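You operate a simulated robot arm through the tools that you are given. There is no shell and no other tool.

You run a simulated robot arm. Do the job below in one go: nothing can be reset, and whatever is moved stays where it is left.

TASK
Load the sample roll that the job card names, join it and wind on the card's length.
Fine: counter within 1 cm; brake back on.

The check looks at the end state, three seconds after you hand in, the way a careful person would. Anything else that was tipped, shoved, dropped, spilled or broken makes it a failure.

THE ROBOT
A 6-joint arm with a two-finger gripper, fixed in place. Base frame: the origin is on the floor under the middle of its stand, x ahead of it, y to its left, z up. Units: mm, degrees, N and s.
It reaches about 1572 mm from its shoulder. Its first joint turns from -166.0 to 166.0 degrees. Payload 2.45 kg.
Tool frame: the origin (TCP) lies between the finger pads and is the grasp point; the fingertips stand 20 mm ahead of it; z points along the fingers, y is the line along which they close. The gripper opens to 140 mm; its body begins 168 mm behind the TCP.
Orientation is told as [roll, pitch, yaw] about the base's x, y, z axes, in that order, counted from this pose: with the fingers straight down and closing along the base's y, the tool's x points along the base's -x, its y along +y and its z along -z.

THE INTERFACE
- The arm moves only by the tool jog_arm. Its argument "plan" is a list of rows, each an object of numbers (a shift or turn left out is 0, a gripper value left out holds the last): "tx", "ty", "tz": the shift along the tool's x, y, z in mm; "wx", "wy", "wz": the turn, a rotation vector about the tool's x, y, z in degrees. In form: [{"tx": .., "ty": .., "tz": .., "wx": .., "wy": .., "wz": ..}, ...]. A call has 1 to 20 rows; each row is the pose to reach, as a shift and turn from the pose commanded when the call began, along the tool's axes at that moment. "gripper" is the gripper command, from -1 (fully open) to 1 (shut), values between in proportion, set as the call begins (left out, the last holds). Each row takes 0.2 s and may step no farther than 50 mm and 8.6 degrees from the row before; otherwise, or with a gripper value out of range, the whole call is refused. Where a pose cannot be reached the arm comes as near as it can. A force on the tool above 40 N (or 10 N above the force at the start of the call, whichever is more), or a blocked arm, ends the call early, and 0.2 s more pass. Each finger travels about 45 mm/s and halts on what it meets, pressing with about 36 N; the grip force reading is that of the motor and also rises with nothing between the fingers. The clock runs only during rows and for 0.2 s after the last one: add rows that repeat a pose to give the fingers time. The reply holds the time, the measured pose of the TCP, the force on the tool along the base axes, the opening and the grip force, in the units named above and with some noise, with the torque about the TCP (base axes, N m) and any sound that the robot's microphone picked up, and new pictures: "views" is both (left out), scene, wrist or none.
- Cameras (640 x 400 px; columns grow to the right, rows downward): "scene" is fixed at [49.5, 650.3, 1448.8]; the picture's right is [-0.21, -0.98, 0.00], its down [-0.41, 0.09, -0.91] and it looks along [0.89, -0.19, -0.42] (base axes); focal length 364 px, centre (320, 200). "wrist" rides on the gripper at [78, 11, -209] in the tool frame; the picture's right is [-0.14, 0.99, 0.00], its down [-0.92, -0.13, -0.37] and it looks along [-0.36, -0.05, 0.93] (tool axes); focal length 280 px, centre (320, 200). There is no depth. A picture from a camera that has moved, and an enlarged one, comes with that camera's place and axes in the base frame and with its lens.
- close_up(camera, box): a new picture of the part [left, top, right, bottom] of that camera's present view, enlarged. The clock stands still meanwhile.
- sign_off(): hands the job in; it is judged then, once.

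Nothing tells you positions but the pictures and the camera data. Unless the task says otherwise, let go and move clear before handing in.

The tools are called after "Emit:" as name(argument=value, ...) on one line, values as JSON. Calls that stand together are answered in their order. jog_arm: Moves the arm, as the interface text tells. Its arguments: {"type":"object","properties":{"plan":{"type":"array"},"gripper":{"type":"number"},"views":{"type":"string","enum":["both","scene","wrist","none"]}},"required":["plan"]} The other tools are called the same way: close_up (camera, box) takes an enlarged picture of a part of a camera's view; sign_off () hands the job in.

At the start:

```text
clock: 0.0
tool_pos: [519.7, 437.8, 1179.8]
ee_rot: [-0.1, -0.1, 0.0]
ft_force: [-0.2, -0.1, 0.3]
wrist_torque: [0.0, 0.0, 0.01]
width: 140.0
gripper_force: 0.0
```

scene: 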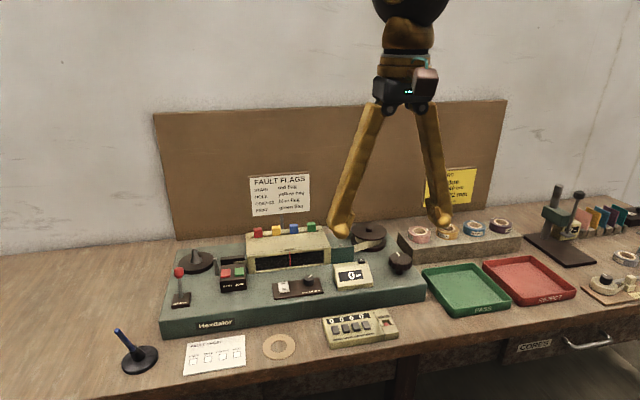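
wrist: 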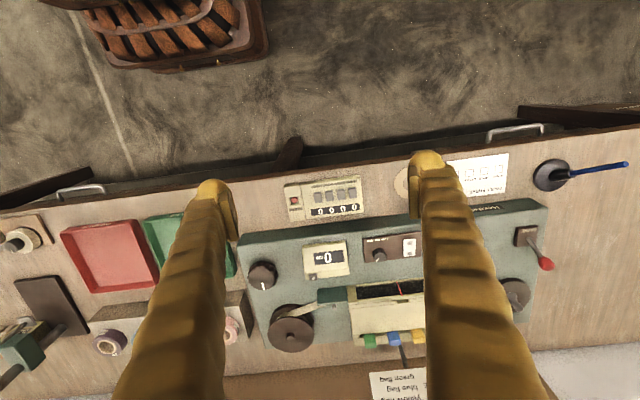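

I see a bench with a tape/ribbon inspection machine, a rack of sample rolls, trays, and a few cards on the wall. First I'll take close-ups to read the cards and identify the controls.

Emit:
close_up(camera="scene", box=[400, 150, 520, 250])

Emit:
close_up(camera="scene", box=[240, 165, 320, 225])

Emit:
close_up(camera="scene", box=[150, 220, 310, 380])

Emit:
close_up(camera="scene", box=[260, 210, 430, 350])

Emit:
close_up(camera="scene", box=[500, 170, 640, 310])

Emit:
close_up(camera="wrist", box=[400, 120, 580, 230])

Emit:
close_up(camera="wrist", box=[220, 160, 440, 360])

```text
4.00 times, centred on (460, 200) of scene
camera zoom: at [49.5, 650.3, 1448.8], right [-0.21, -0.98, 0.0], down [-0.41, 0.09, -0.91], along [0.89, -0.19, -0.42], focal length 1458 px, centre (-240, 200)
```

zoom: 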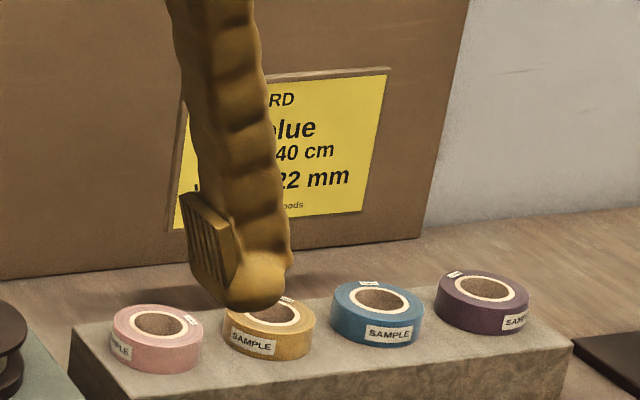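

```text
6.67 times, centred on (280, 195) of scene
camera zoom: at [49.5, 650.3, 1448.8], right [-0.21, -0.98, 0.0], down [-0.41, 0.09, -0.91], along [0.89, -0.19, -0.42], focal length 2430 px, centre (587, 233)
```

zoom: 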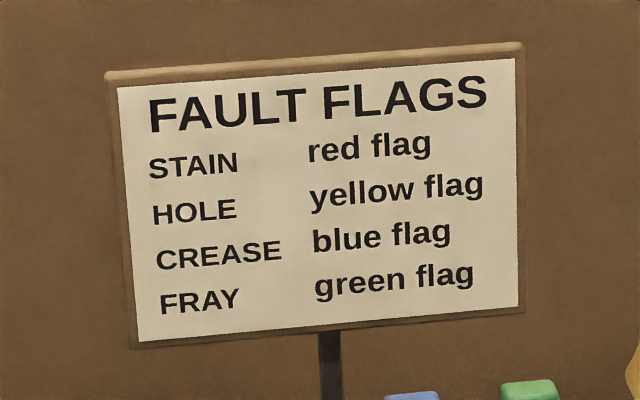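

```text
2.50 times, centred on (230, 300) of scene
camera zoom: at [49.5, 650.3, 1448.8], right [-0.21, -0.98, 0.0], down [-0.41, 0.09, -0.91], along [0.89, -0.19, -0.42], focal length 911 px, centre (545, -50)
```

zoom: 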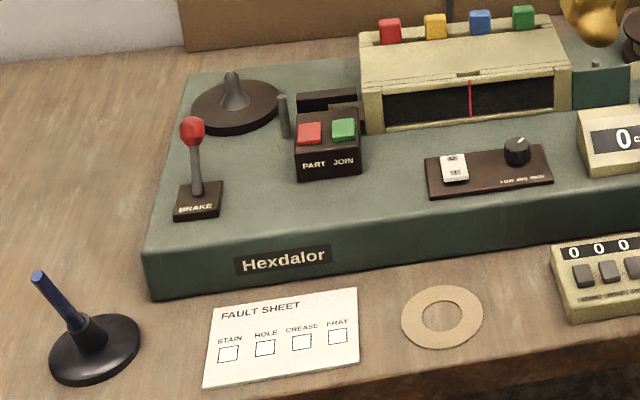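

```text
2.86 times, centred on (345, 280) of scene
camera zoom: at [49.5, 650.3, 1448.8], right [-0.21, -0.98, 0.0], down [-0.41, 0.09, -0.91], along [0.89, -0.19, -0.42], focal length 1041 px, centre (249, -29)
```

zoom: 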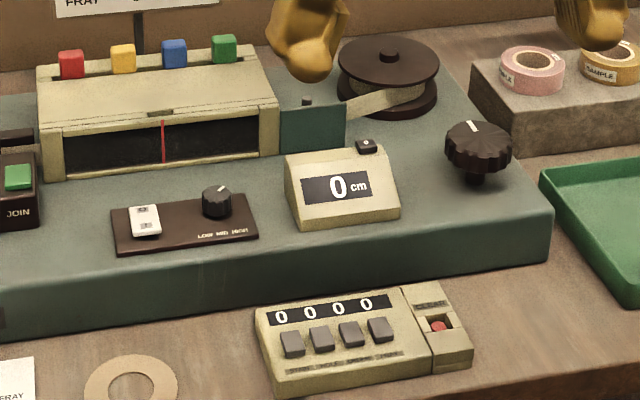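

```text
2.86 times, centred on (570, 240) of scene
camera zoom: at [49.5, 650.3, 1448.8], right [-0.21, -0.98, 0.0], down [-0.41, 0.09, -0.91], along [0.89, -0.19, -0.42], focal length 1041 px, centre (-394, 86)
```

zoom: 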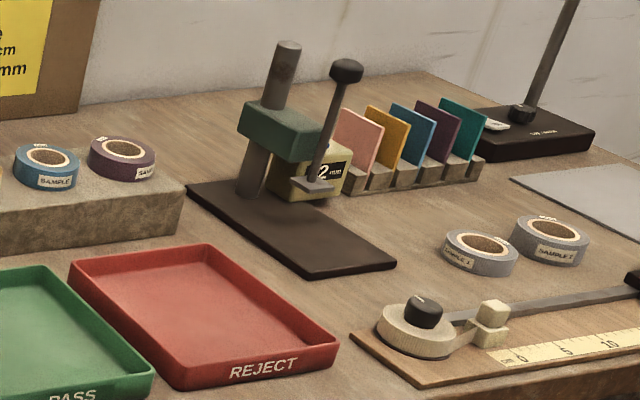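

```text
3.56 times, centred on (490, 175) of wrist
camera zoom: at [441.7, 448.4, 1389.3], right [0.14, 0.99, 0.0], down [0.92, -0.13, 0.37], along [0.36, -0.05, -0.93], focal length 997 px, centre (-284, 289)
```

zoom: 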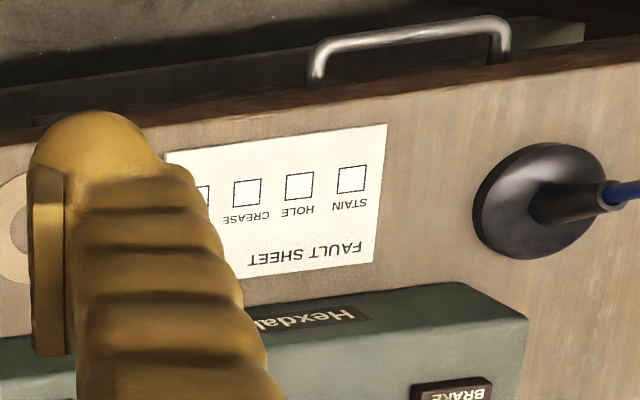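

```text
2.00 times, centred on (330, 260) of wrist
camera zoom: at [441.7, 448.4, 1389.3], right [0.14, 0.99, 0.0], down [0.92, -0.13, 0.37], along [0.36, -0.05, -0.93], focal length 561 px, centre (300, 80)
```

zoom: 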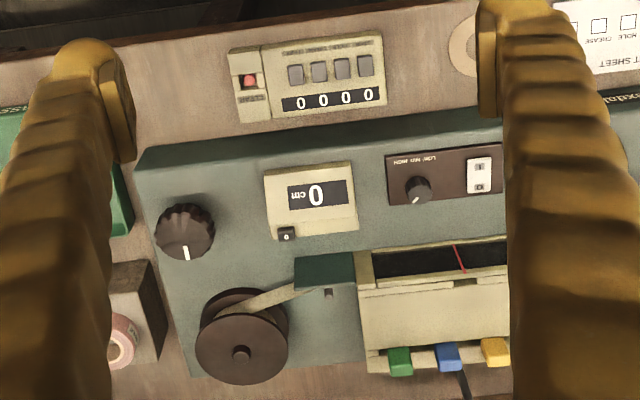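

The job card is partly hidden behind a finger: it seems to read "...lue", "..40 cm", "..22 mm". I'll lift and shift the arm sideways to uncover it.

Emit:
jog_arm(plan=[{"ty": 40}, {"ty": 80}, {"ty": 120}, {"ty": 150}, {"ty": 150}])

```text
clock: 1.2
tool_pos: [519.7, 589.2, 1181.2]
ee_rot: [-0.1, 0.0, 0.0]
ft_force: [-0.4, -0.1, 0.1]
wrist_torque: [0.02, 0.01, 0.0]
width: 139.9
gripper_force: 0.0
camera wrist: at [441.2, 599.8, 1391.0], right [0.14, 0.99, 0.0], down [0.92, -0.13, 0.37], along [0.36, -0.05, -0.93], focal length 280 px, centre (320, 200)
```

scene: 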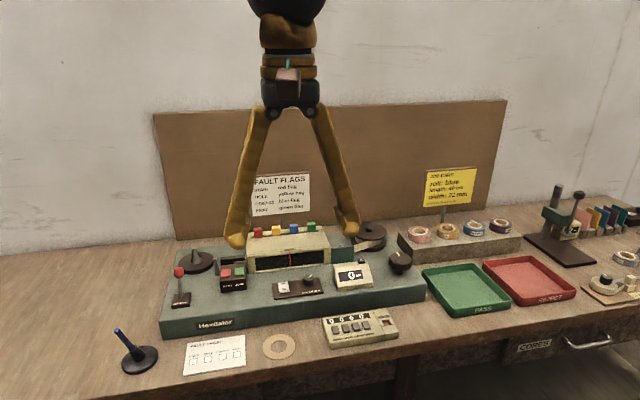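
wrist: 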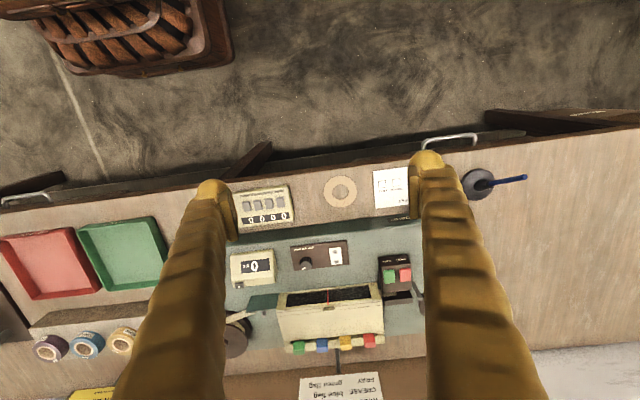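

Emit:
close_up(camera="scene", box=[415, 160, 485, 210])

Emit:
close_up(camera="scene", box=[340, 215, 420, 285])

Emit:
close_up(camera="scene", box=[400, 205, 530, 275])

Emit:
close_up(camera="scene", box=[160, 240, 260, 320])

Emit:
close_up(camera="scene", box=[235, 215, 345, 305])

Emit:
close_up(camera="scene", box=[310, 250, 420, 350])

Emit:
close_up(camera="wrist", box=[210, 180, 430, 370])

```text
8.00 times, centred on (450, 185) of scene
camera zoom: at [49.5, 650.3, 1448.8], right [-0.21, -0.98, 0.0], down [-0.41, 0.09, -0.91], along [0.89, -0.19, -0.42], focal length 2915 px, centre (-720, 320)
```

zoom: 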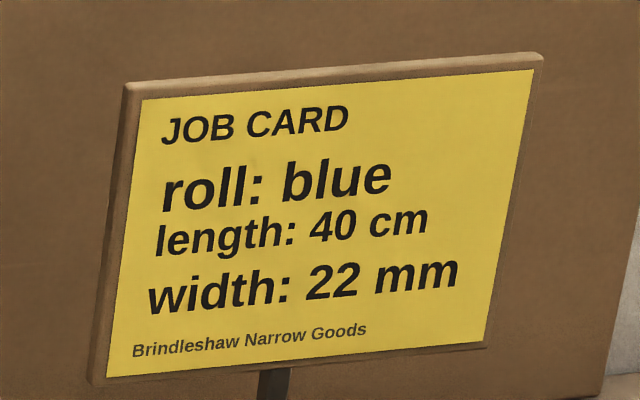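

```text
5.71 times, centred on (380, 250) of scene
camera zoom: at [49.5, 650.3, 1448.8], right [-0.21, -0.98, 0.0], down [-0.41, 0.09, -0.91], along [0.89, -0.19, -0.42], focal length 2082 px, centre (-23, -86)
```

zoom: 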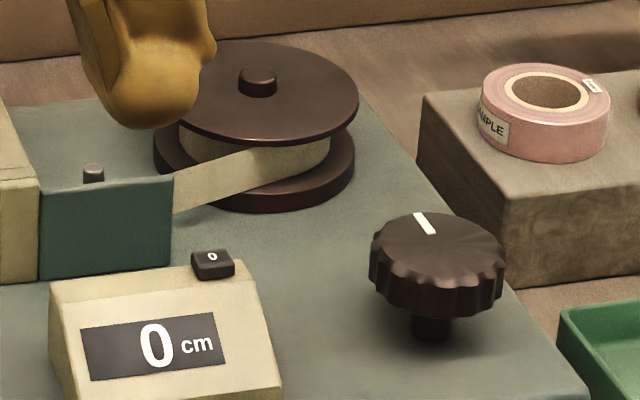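

```text
4.92 times, centred on (465, 240) of scene
camera zoom: at [49.5, 650.3, 1448.8], right [-0.21, -0.98, 0.0], down [-0.41, 0.09, -0.91], along [0.89, -0.19, -0.42], focal length 1794 px, centre (-394, 3)
```

zoom: 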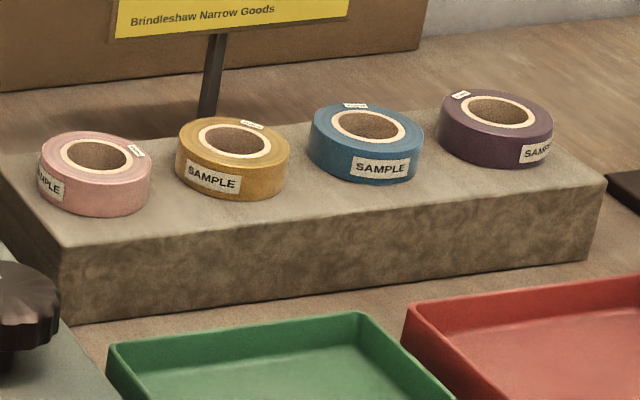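

```text
5.00 times, centred on (210, 280) of scene
camera zoom: at [49.5, 650.3, 1448.8], right [-0.21, -0.98, 0.0], down [-0.41, 0.09, -0.91], along [0.89, -0.19, -0.42], focal length 1822 px, centre (870, -200)
```

zoom: 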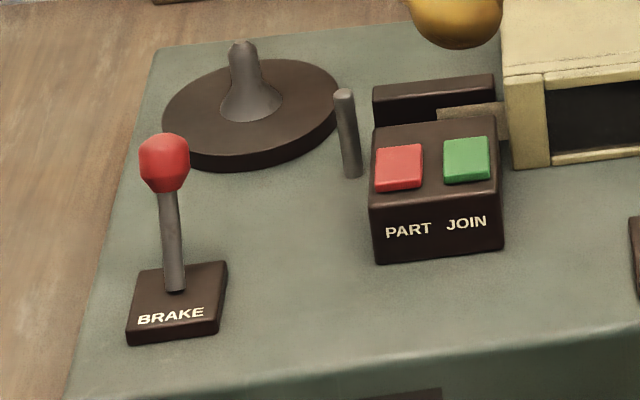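

```text
4.44 times, centred on (290, 260) of scene
camera zoom: at [49.5, 650.3, 1448.8], right [-0.21, -0.98, 0.0], down [-0.41, 0.09, -0.91], along [0.89, -0.19, -0.42], focal length 1620 px, centre (453, -67)
```

zoom: 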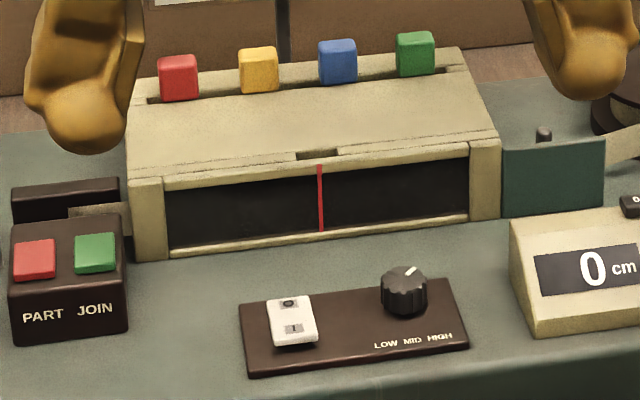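

```text
4.00 times, centred on (365, 300) of scene
camera zoom: at [49.5, 650.3, 1448.8], right [-0.21, -0.98, 0.0], down [-0.41, 0.09, -0.91], along [0.89, -0.19, -0.42], focal length 1458 px, centre (140, -200)
```

zoom: 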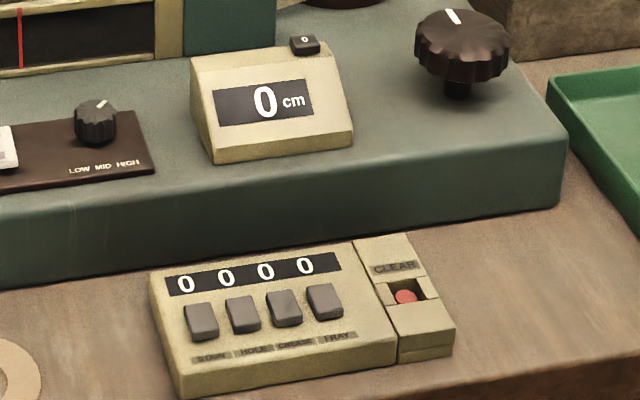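

```text
2.11 times, centred on (320, 275) of wrist
camera zoom: at [441.2, 599.8, 1391.0], right [0.14, 0.99, 0.0], down [0.92, -0.13, 0.37], along [0.36, -0.05, -0.93], focal length 590 px, centre (320, 42)
```

zoom: 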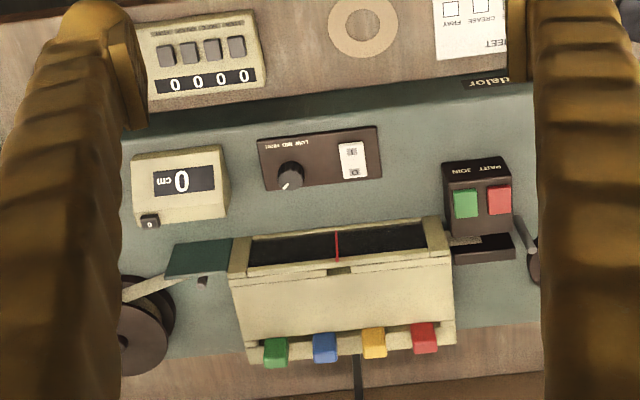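

The card says blue, 40 cm. The machine has the supply spindle and brake on the left, PART/JOIN buttons, and the take-up reel with winding knob on the right. I'll move the wrist camera over the left part of the machine to see the spindle and brake up close.

Emit:
jog_arm(plan=[{"tx": -33, "ty": 33, "tz": 5}, {"tx": -66, "ty": 66, "tz": 10}, {"tx": -100, "ty": 100, "tz": 15}, {"tx": -133, "ty": 133, "tz": 20}, {"tx": -166, "ty": 166, "tz": 25}, {"tx": -200, "ty": 200, "tz": 30}, {"tx": -200, "ty": 200, "tz": 30}])

```text
clock: 2.8
tool_pos: [719.0, 786.5, 1148.5]
ee_rot: [0.1, -0.1, 0.0]
ft_force: [-0.2, -0.4, 0.0]
wrist_torque: [0.02, 0.0, -0.02]
width: 139.8
gripper_force: 0.0
camera wrist: at [641.0, 797.6, 1359.0], right [0.14, 0.99, 0.0], down [0.92, -0.13, 0.37], along [0.36, -0.05, -0.93], focal length 280 px, centre (320, 200)
```

scene: 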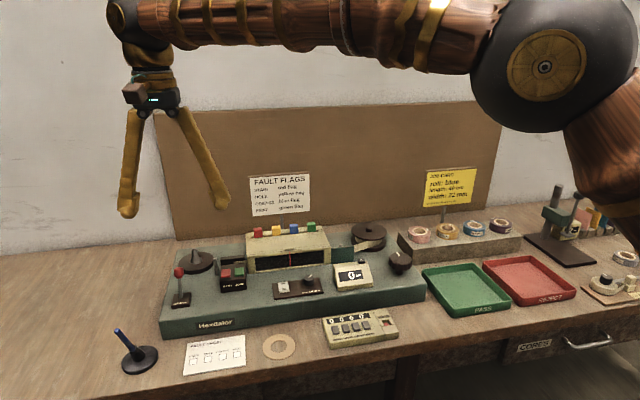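
wrist: 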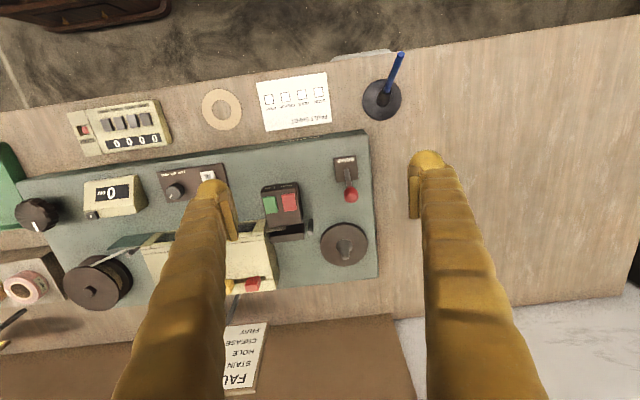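

Emit:
close_up(camera="wrist", box=[240, 140, 400, 280])

Emit:
close_up(camera="wrist", box=[0, 140, 200, 320])

Emit:
close_up(camera="scene", box=[330, 210, 430, 290])

Emit:
close_up(camera="scene", box=[165, 235, 265, 315])

Emit:
close_up(camera="scene", box=[260, 260, 350, 310])

```text
2.86 times, centred on (320, 210) of wrist
camera zoom: at [641.0, 797.6, 1359.0], right [0.14, 0.99, 0.0], down [0.92, -0.13, 0.37], along [0.36, -0.05, -0.93], focal length 801 px, centre (320, 171)
```

zoom: 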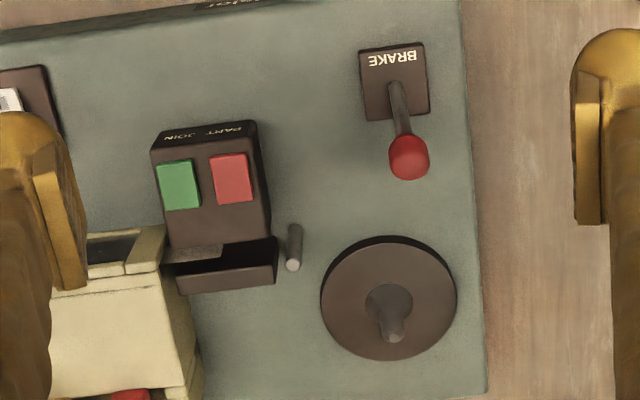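

```text
2.22 times, centred on (100, 230) of wrist
camera zoom: at [641.0, 797.6, 1359.0], right [0.14, 0.99, 0.0], down [0.92, -0.13, 0.37], along [0.36, -0.05, -0.93], focal length 623 px, centre (809, 133)
```

zoom: 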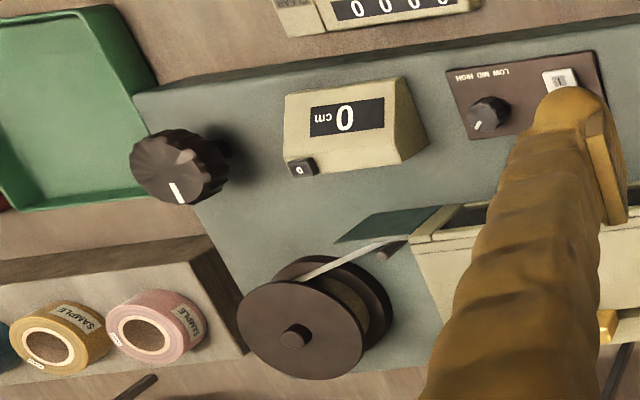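

```text
5.00 times, centred on (380, 250) of scene
camera zoom: at [49.5, 650.3, 1448.8], right [-0.21, -0.98, 0.0], down [-0.41, 0.09, -0.91], along [0.89, -0.19, -0.42], focal length 1822 px, centre (20, -50)
```

zoom: 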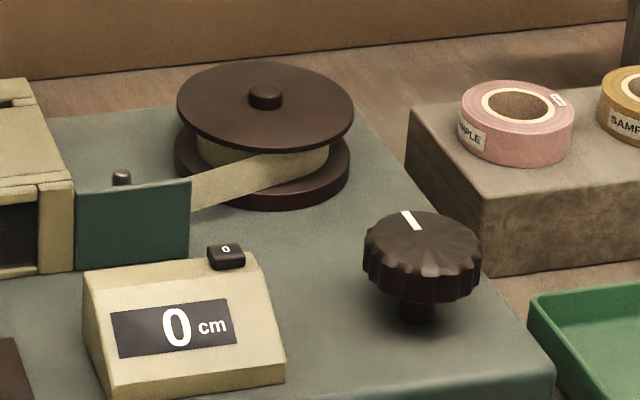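

```text
5.00 times, centred on (215, 275) of scene
camera zoom: at [49.5, 650.3, 1448.8], right [-0.21, -0.98, 0.0], down [-0.41, 0.09, -0.91], along [0.89, -0.19, -0.42], focal length 1822 px, centre (845, -175)
```

zoom: 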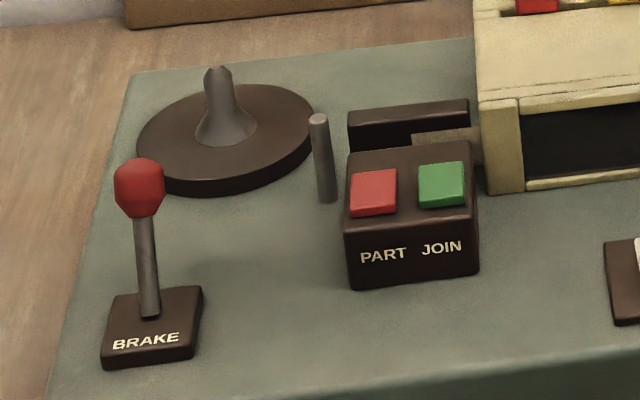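

```text
7.11 times, centred on (305, 285) of scene
camera zoom: at [49.5, 650.3, 1448.8], right [-0.21, -0.98, 0.0], down [-0.41, 0.09, -0.91], along [0.89, -0.19, -0.42], focal length 2592 px, centre (427, -404)
```

zoom: 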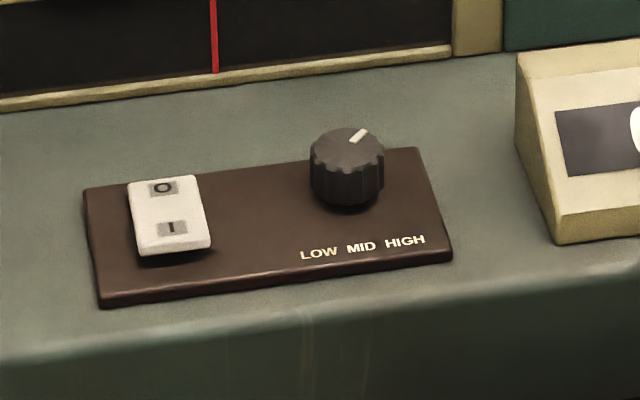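

Brake lever (red knob) is near (801, 825, 942), leaning back; supply spindle near (925, 805) with its disc top at about z 885; JOIN near (813, 690, 913). Next I'll go look at the roll rack from above to locate the blue roll.

Emit:
jog_arm(plan=[{"tx": 0, "ty": -48}, {"ty": -96}, {"ty": -144}, {"ty": -192}, {"ty": -240}, {"ty": -288}, {"ty": -336}, {"ty": -384}, {"ty": -432}, {"ty": -480}, {"ty": -528}, {"ty": -576}, {"ty": -624}, {"ty": -672}, {"ty": -720}, {"ty": -768}, {"ty": -788}, {"ty": -788}])

```text
clock: 6.6
tool_pos: [719.6, -0.6, 1151.8]
ee_rot: [0.0, 0.0, 0.0]
ft_force: [0.5, -0.1, 0.1]
wrist_torque: [0.01, -0.02, -0.01]
width: 140.1
gripper_force: 0.0
camera wrist: at [641.7, 9.6, 1361.2], right [0.14, 0.99, 0.0], down [0.92, -0.13, 0.37], along [0.36, -0.05, -0.93], focal length 280 px, centre (320, 200)
```

scene: 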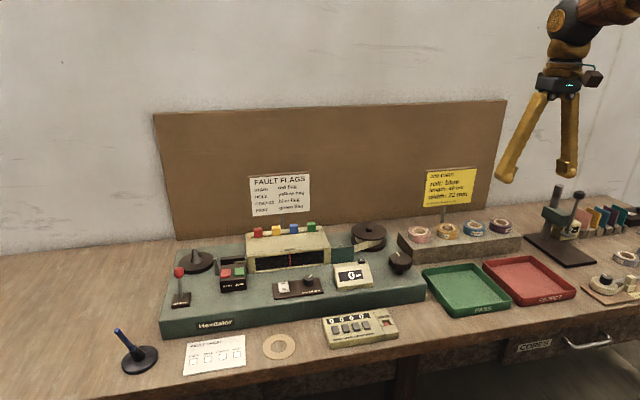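
wrist: 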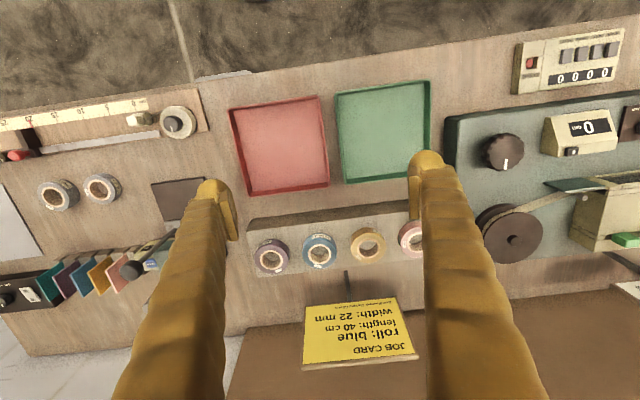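

Emit:
close_up(camera="wrist", box=[235, 200, 435, 380])

Emit:
close_up(camera="wrist", box=[440, 60, 640, 300])

Emit:
close_up(camera="scene", box=[400, 160, 540, 270])

```text
2.22 times, centred on (335, 290) of wrist
camera zoom: at [641.7, 9.6, 1361.2], right [0.14, 0.99, 0.0], down [0.92, -0.13, 0.37], along [0.36, -0.05, -0.93], focal length 623 px, centre (287, 0)
```

zoom: 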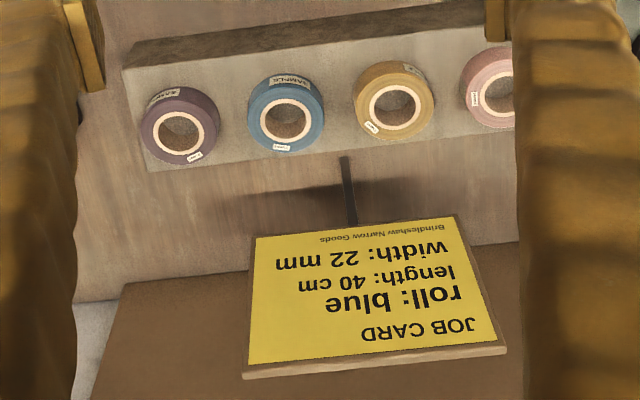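

```text
1.67 times, centred on (540, 180) of wrist
camera zoom: at [641.7, 9.6, 1361.2], right [0.14, 0.99, 0.0], down [0.92, -0.13, 0.37], along [0.36, -0.05, -0.93], focal length 467 px, centre (-47, 233)
```

zoom: 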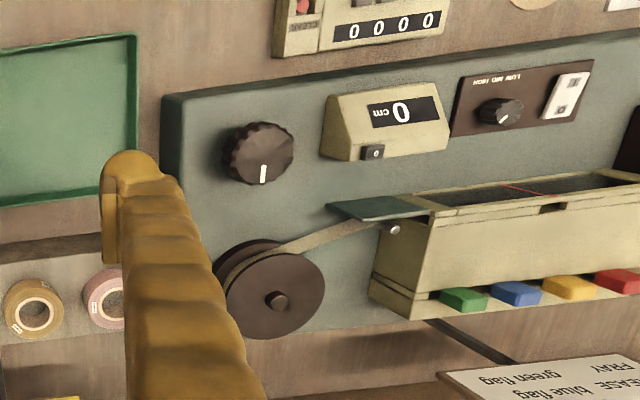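

```text
3.64 times, centred on (470, 215) of scene
camera zoom: at [49.5, 650.3, 1448.8], right [-0.21, -0.98, 0.0], down [-0.41, 0.09, -0.91], along [0.89, -0.19, -0.42], focal length 1325 px, centre (-226, 146)
```

zoom: 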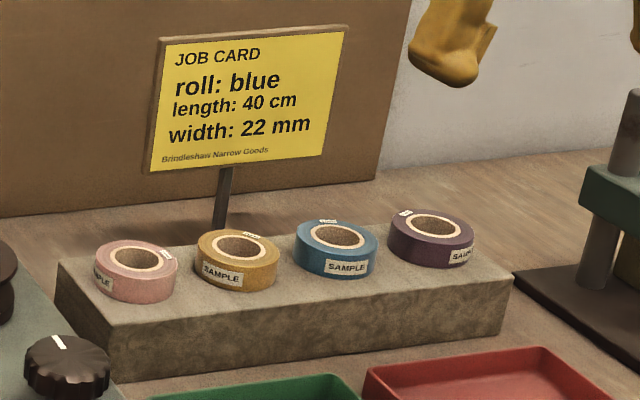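

The blue roll is near (929, −32) with its top around z 901, and the job card stands close behind it. I'll turn the gripper 90° so it closes front-to-back, narrow it to about 95 mm, and hover above the roll for a closer look.

Emit:
jog_arm(plan=[{"tx": -19, "ty": -3, "tz": 4, "wz": -8.2}, {"tx": -38, "ty": -6, "tz": 8, "wz": -16.4}, {"tx": -57, "ty": -9, "tz": 12, "wz": -24.6}, {"tx": -76, "ty": -12, "tz": 16, "wz": -32.8}, {"tx": -95, "ty": -15, "tz": 20, "wz": -41}, {"tx": -114, "ty": -18, "tz": 24, "wz": -49.2}, {"tx": -133, "ty": -21, "tz": 28, "wz": -57.4}, {"tx": -152, "ty": -24, "tz": 32, "wz": -65.6}, {"tx": -171, "ty": -27, "tz": 36, "wz": -73.8}, {"tx": -190, "ty": -30, "tz": 40, "wz": -82}, {"tx": -200, "ty": -31, "tz": 40, "wz": -90}, {"tx": -200, "ty": -31, "tz": 40, "wz": -90}], gripper=-0.36)

```text
clock: 9.2
tool_pos: [920.1, -30.8, 1107.8]
ee_rot: [0.0, 0.0, 90.2]
ft_force: [-0.2, 0.1, 0.1]
wrist_torque: [-0.04, 0.0, -0.02]
width: 95.0
gripper_force: 0.1
camera wrist: at [909.1, -110.3, 1318.0], right [-0.99, 0.14, 0.0], down [0.13, 0.92, 0.37], along [0.05, 0.36, -0.93], focal length 280 px, centre (320, 200)
```

scene: 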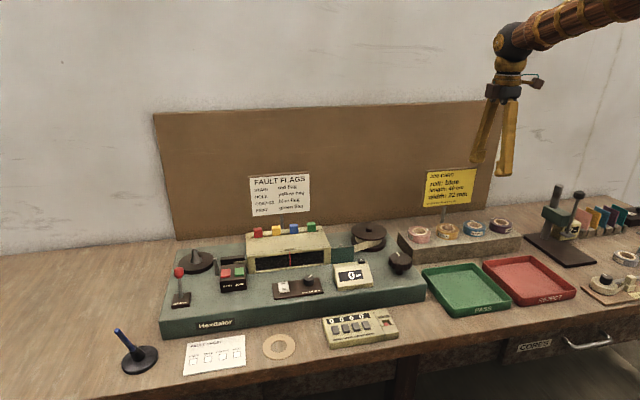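
wrist: 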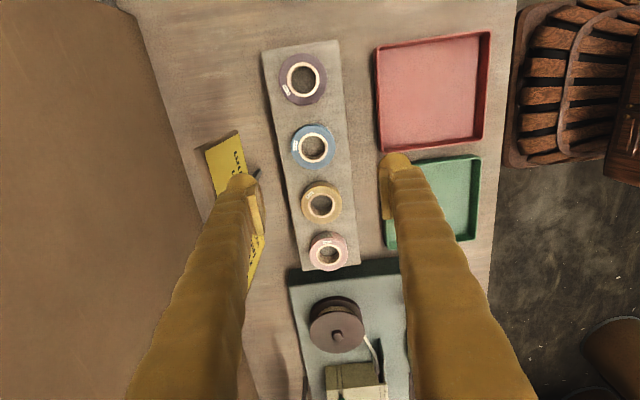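

Emit:
close_up(camera="wrist", box=[240, 90, 400, 190])

Emit:
close_up(camera="wrist", box=[280, 250, 420, 340])

```text
4.00 times, centred on (320, 140) of wrist
camera zoom: at [909.1, -110.3, 1318.0], right [-0.99, 0.14, 0.0], down [0.13, 0.92, 0.37], along [0.05, 0.36, -0.93], focal length 1122 px, centre (320, 440)
```

zoom: 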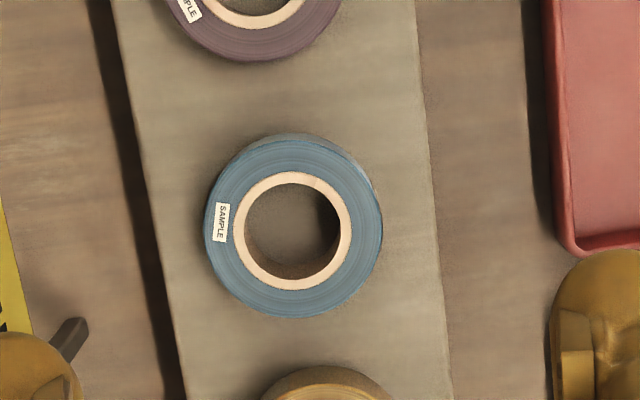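

```text
4.44 times, centred on (350, 295) of wrist
camera zoom: at [909.1, -110.3, 1318.0], right [-0.99, 0.14, 0.0], down [0.13, 0.92, 0.37], along [0.05, 0.36, -0.93], focal length 1246 px, centre (187, -222)
```

zoom: 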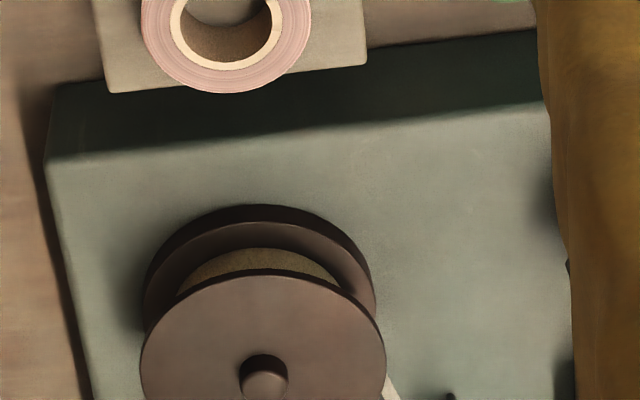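

Blue roll fixed at about (930, −31.5), top z≈900, outer diameter ≈66 mm, hole ≈39 mm. I'll descend above it with an opening of about 90 mm, stopping first just over the roll to check.

Emit:
jog_arm(plan=[{"tx": 0.7, "ty": -10.3, "tz": 40}, {"tx": 0.7, "ty": -10.3, "tz": 80}, {"tx": 0.7, "ty": -10.3, "tz": 120}, {"tx": 0.7, "ty": -10.3, "tz": 150}, {"tx": 0.7, "ty": -10.3, "tz": 165}, {"tx": 0.7, "ty": -10.3, "tz": 165}], gripper=-0.29)

```text
clock: 10.6
tool_pos: [930.2, -30.3, 944.9]
ee_rot: [-0.1, 0.0, 90.1]
ft_force: [0.6, -0.4, -0.4]
wrist_torque: [-0.02, 0.03, 0.03]
width: 90.2
gripper_force: 0.0
camera wrist: at [919.2, -109.2, 1155.4], right [-0.99, 0.14, 0.0], down [0.13, 0.92, 0.37], along [0.05, 0.36, -0.93], focal length 280 px, centre (320, 200)
```

scene: 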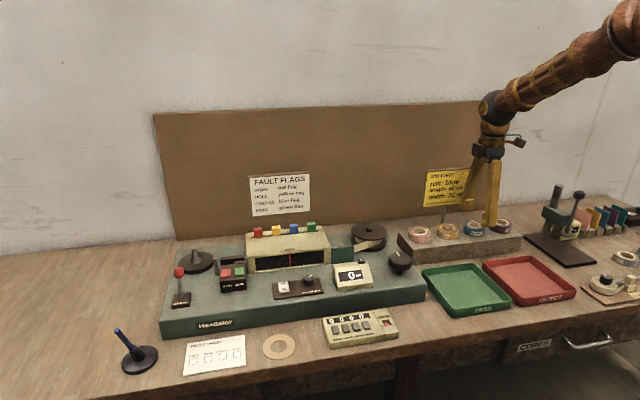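
wrist: 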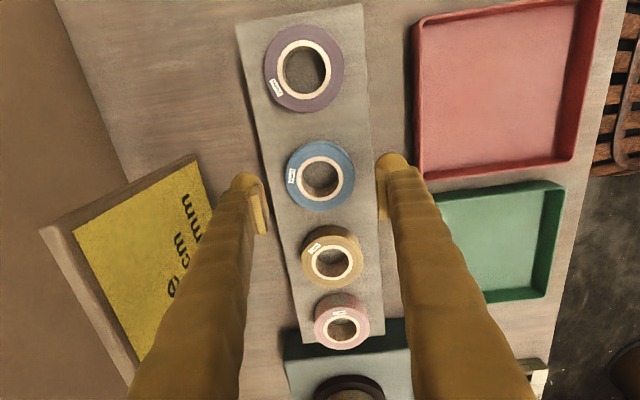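

Emit:
close_up(camera="wrist", box=[230, 120, 410, 230])

Emit:
close_up(camera="scene", box=[430, 150, 530, 250])

```text
3.56 times, centred on (320, 175) of wrist
camera zoom: at [919.2, -109.2, 1155.4], right [-0.99, 0.14, 0.0], down [0.13, 0.92, 0.37], along [0.05, 0.36, -0.93], focal length 997 px, centre (320, 289)
```

zoom: 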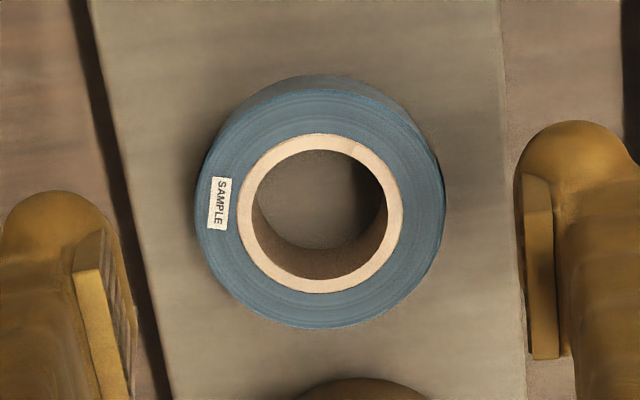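

```text
4.00 times, centred on (480, 200) of scene
camera zoom: at [49.5, 650.3, 1448.8], right [-0.21, -0.98, 0.0], down [-0.41, 0.09, -0.91], along [0.89, -0.19, -0.42], focal length 1458 px, centre (-320, 200)
```

zoom: 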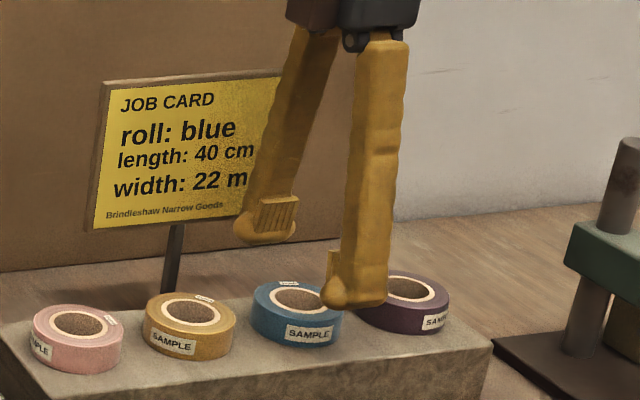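

Alignment looks right (roll centre computed at (930, −31)). Lowering so the tips stop about 4 mm above the rack, then checking.

Emit:
jog_arm(plan=[{"tx": 0.5, "ty": 0, "tz": 15}, {"tx": 0.5, "tz": 30}, {"tx": 0.5, "tz": 38}, {"tx": 0.5, "tz": 42}, {"tx": 0.5, "tz": 42}])

```text
clock: 11.8
tool_pos: [928.4, -32.0, 900.4]
ee_rot: [-0.1, 0.0, 89.9]
ft_force: [0.7, -0.5, -0.3]
wrist_torque: [-0.01, 0.01, 0.01]
width: 90.2
gripper_force: 0.1
camera wrist: at [918.8, -111.0, 1111.1], right [-0.99, 0.14, 0.0], down [0.13, 0.92, 0.37], along [0.05, 0.36, -0.93], focal length 280 px, centre (320, 200)
```

scene: 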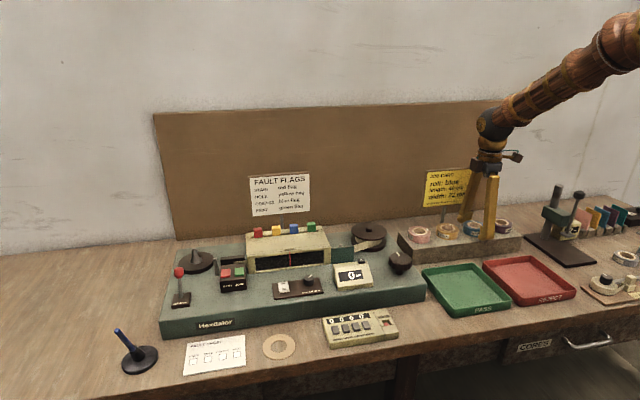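
wrist: 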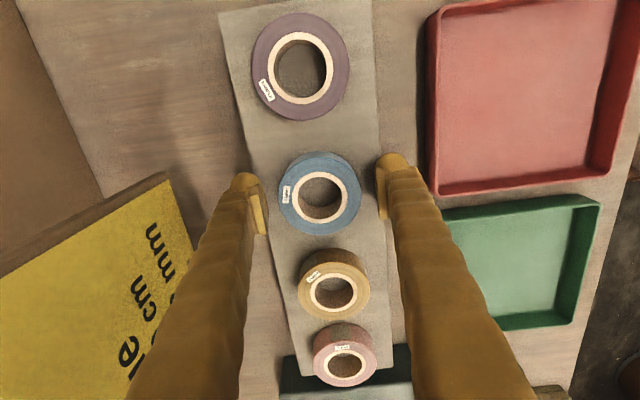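

Emit:
close_up(camera="scene", box=[440, 190, 520, 250])

Emit:
close_up(camera="wrist", box=[230, 130, 410, 260])

```text
6.67 times, centred on (480, 220) of scene
camera zoom: at [49.5, 650.3, 1448.8], right [-0.21, -0.98, 0.0], down [-0.41, 0.09, -0.91], along [0.89, -0.19, -0.42], focal length 2430 px, centre (-747, 67)
```

zoom: 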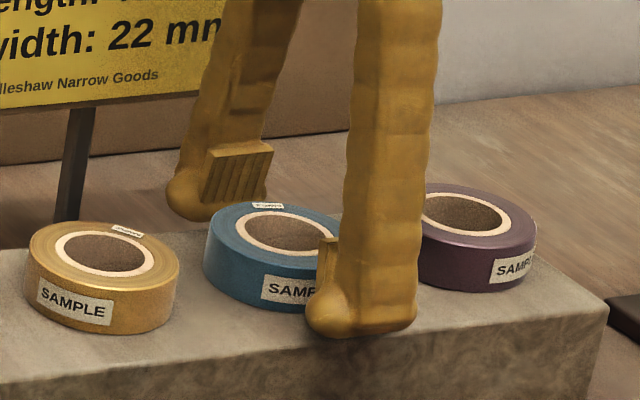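

```text
3.08 times, centred on (320, 195) of wrist
camera zoom: at [918.8, -111.0, 1111.1], right [-0.99, 0.14, 0.0], down [0.13, 0.92, 0.37], along [0.05, 0.36, -0.93], focal length 863 px, centre (320, 215)
```

zoom: 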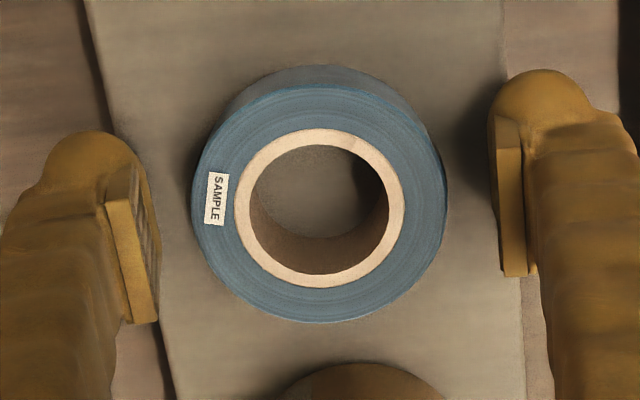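

The fingers straddle the blue roll cleanly, clear of its neighbours. Closing on it now.

Emit:
jog_arm(plan=[{"tz": 0}, {"tz": 0}, {"tz": 0}, {"tz": 0}], gripper=1)

```text
clock: 12.8
tool_pos: [929.8, -32.5, 900.7]
ee_rot: [0.0, 0.0, 90.0]
ft_force: [-0.5, 0.8, 0.4]
wrist_torque: [-0.01, 0.02, 0.04]
width: 64.3
gripper_force: 36.9
camera wrist: at [918.8, -111.0, 1111.2], right [-0.99, 0.14, 0.0], down [0.13, 0.92, 0.37], along [0.05, 0.36, -0.93], focal length 280 px, centre (320, 200)
```

scene: 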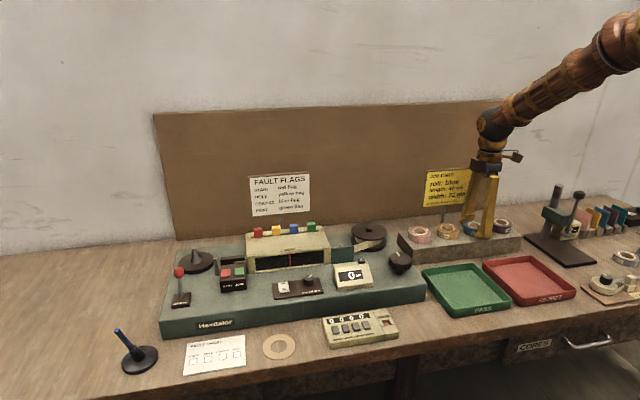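
wrist: 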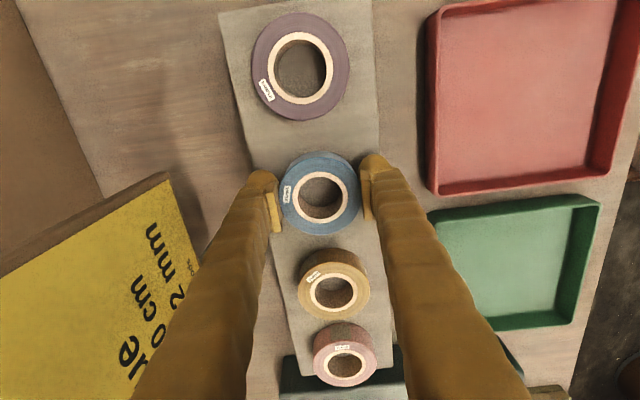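

Gripped at 64 mm. Lifting straight up.

Emit:
jog_arm(plan=[{"tz": -10}, {"tz": -30}, {"tz": -60}, {"tz": -100}, {"tz": -140}, {"tz": -180}, {"tz": -200}, {"tz": -200}])

```text
clock: 14.6
tool_pos: [928.5, -31.6, 1103.0]
ee_rot: [0.0, 0.0, 90.1]
ft_force: [-0.9, 0.2, -0.3]
wrist_torque: [0.01, 0.03, 0.03]
width: 0.4
gripper_force: 29.2
camera wrist: at [918.1, -109.4, 1313.7], right [-0.99, 0.14, 0.0], down [0.13, 0.92, 0.37], along [0.05, 0.36, -0.93], focal length 280 px, centre (320, 200)
```

scene: 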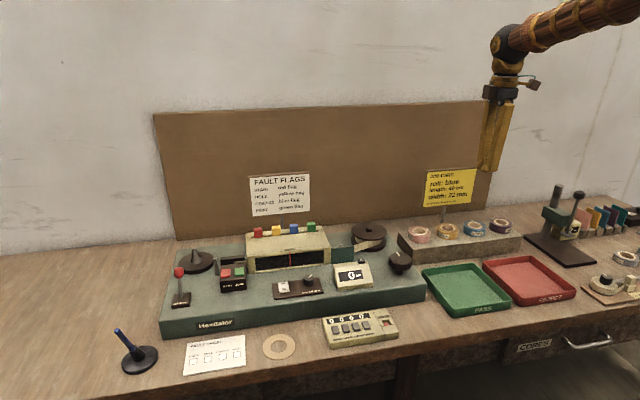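
wrist: 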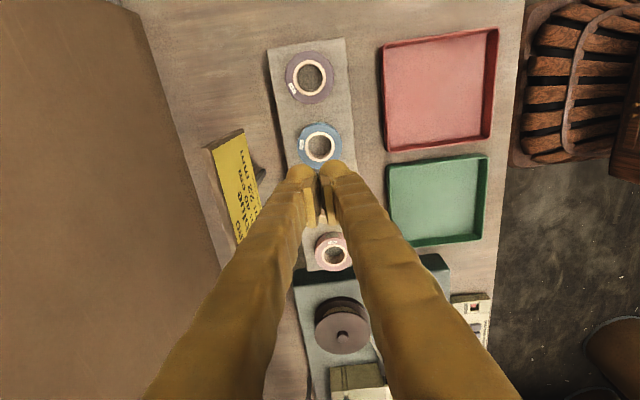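

The roll slipped out of the grip and stays on the rack, so the grip was too high. Let me check that the roll still sits properly before re-gripping lower.

Emit:
close_up(camera="scene", box=[440, 190, 520, 250])

Emit:
close_up(camera="wrist", box=[260, 90, 380, 180])

```text
6.67 times, centred on (480, 220) of scene
camera zoom: at [49.5, 650.3, 1448.8], right [-0.21, -0.98, 0.0], down [-0.41, 0.09, -0.91], along [0.89, -0.19, -0.42], focal length 2430 px, centre (-747, 67)
```

zoom: 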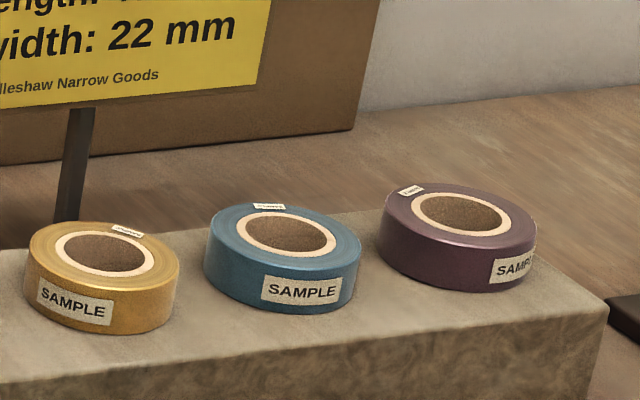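

```text
4.44 times, centred on (320, 135) of wrist
camera zoom: at [918.1, -109.4, 1313.7], right [-0.99, 0.14, 0.0], down [0.13, 0.92, 0.37], along [0.05, 0.36, -0.93], focal length 1246 px, centre (320, 489)
```

zoom: 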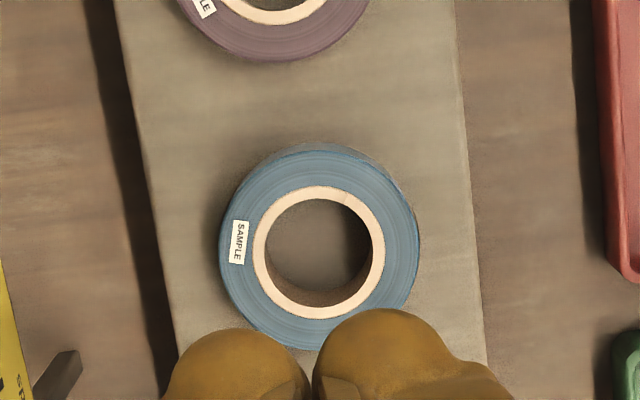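

The roll sits undisturbed. I'll reopen, go back down, and probe a few millimetres lower so the pads take more of the roll's side.

Emit:
jog_arm(plan=[{"tz": 0}, {"tz": 0}, {"tz": 0}, {"tz": 0}, {"tz": 0}, {"tz": 40}, {"tz": 80}, {"tz": 120}, {"tz": 160}, {"tz": 180}, {"tz": 195}, {"tz": 200}, {"tz": 202}, {"tz": 202}], gripper=-0.29)

```text
clock: 17.6
tool_pos: [929.7, -32.1, 898.9]
ee_rot: [0.0, 0.0, 90.1]
ft_force: [0.1, -1.2, 0.3]
wrist_torque: [0.03, 0.02, -0.04]
width: 90.2
gripper_force: 0.0
camera wrist: at [919.4, -110.5, 1109.0], right [-0.99, 0.14, 0.0], down [0.13, 0.92, 0.37], along [0.05, 0.36, -0.93], focal length 280 px, centre (320, 200)
```

scene: 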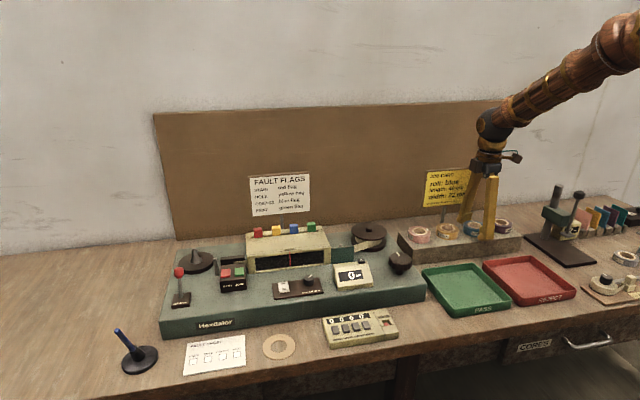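
wrist: 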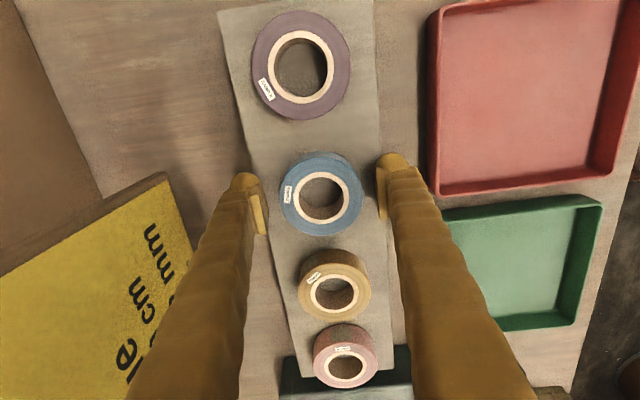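

Emit:
jog_arm(plan=[{"tz": 1}, {"tz": 2}, {"tz": 2}], views="none")

Emit:
jog_arm(plan=[{"tz": 1}, {"tz": 2}, {"tz": 2}], views="none")

Emit:
close_up(camera="scene", box=[440, 190, 520, 250])

```text
clock: 18.4
tool_pos: [930.0, -30.7, 897.4]
ee_rot: [0.0, -0.1, 90.1]
ft_force: [-0.5, -0.9, -0.6]
wrist_torque: [0.02, 0.0, 0.0]
width: 90.0
gripper_force: 0.2
```

```text
clock: 19.2
tool_pos: [930.9, -32.6, 897.3]
ee_rot: [-0.1, 0.0, 90.0]
ft_force: [1.1, 9.0, 23.7]
wrist_torque: [0.12, 0.48, -0.11]
width: 90.2
gripper_force: 0.1
```

```text
6.67 times, centred on (480, 220) of scene
camera zoom: at [49.5, 650.3, 1448.8], right [-0.21, -0.98, 0.0], down [-0.41, 0.09, -0.91], along [0.89, -0.19, -0.42], focal length 2430 px, centre (-747, 67)
```

zoom: 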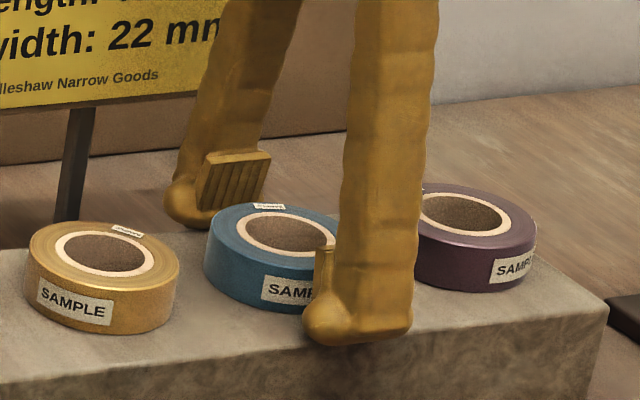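

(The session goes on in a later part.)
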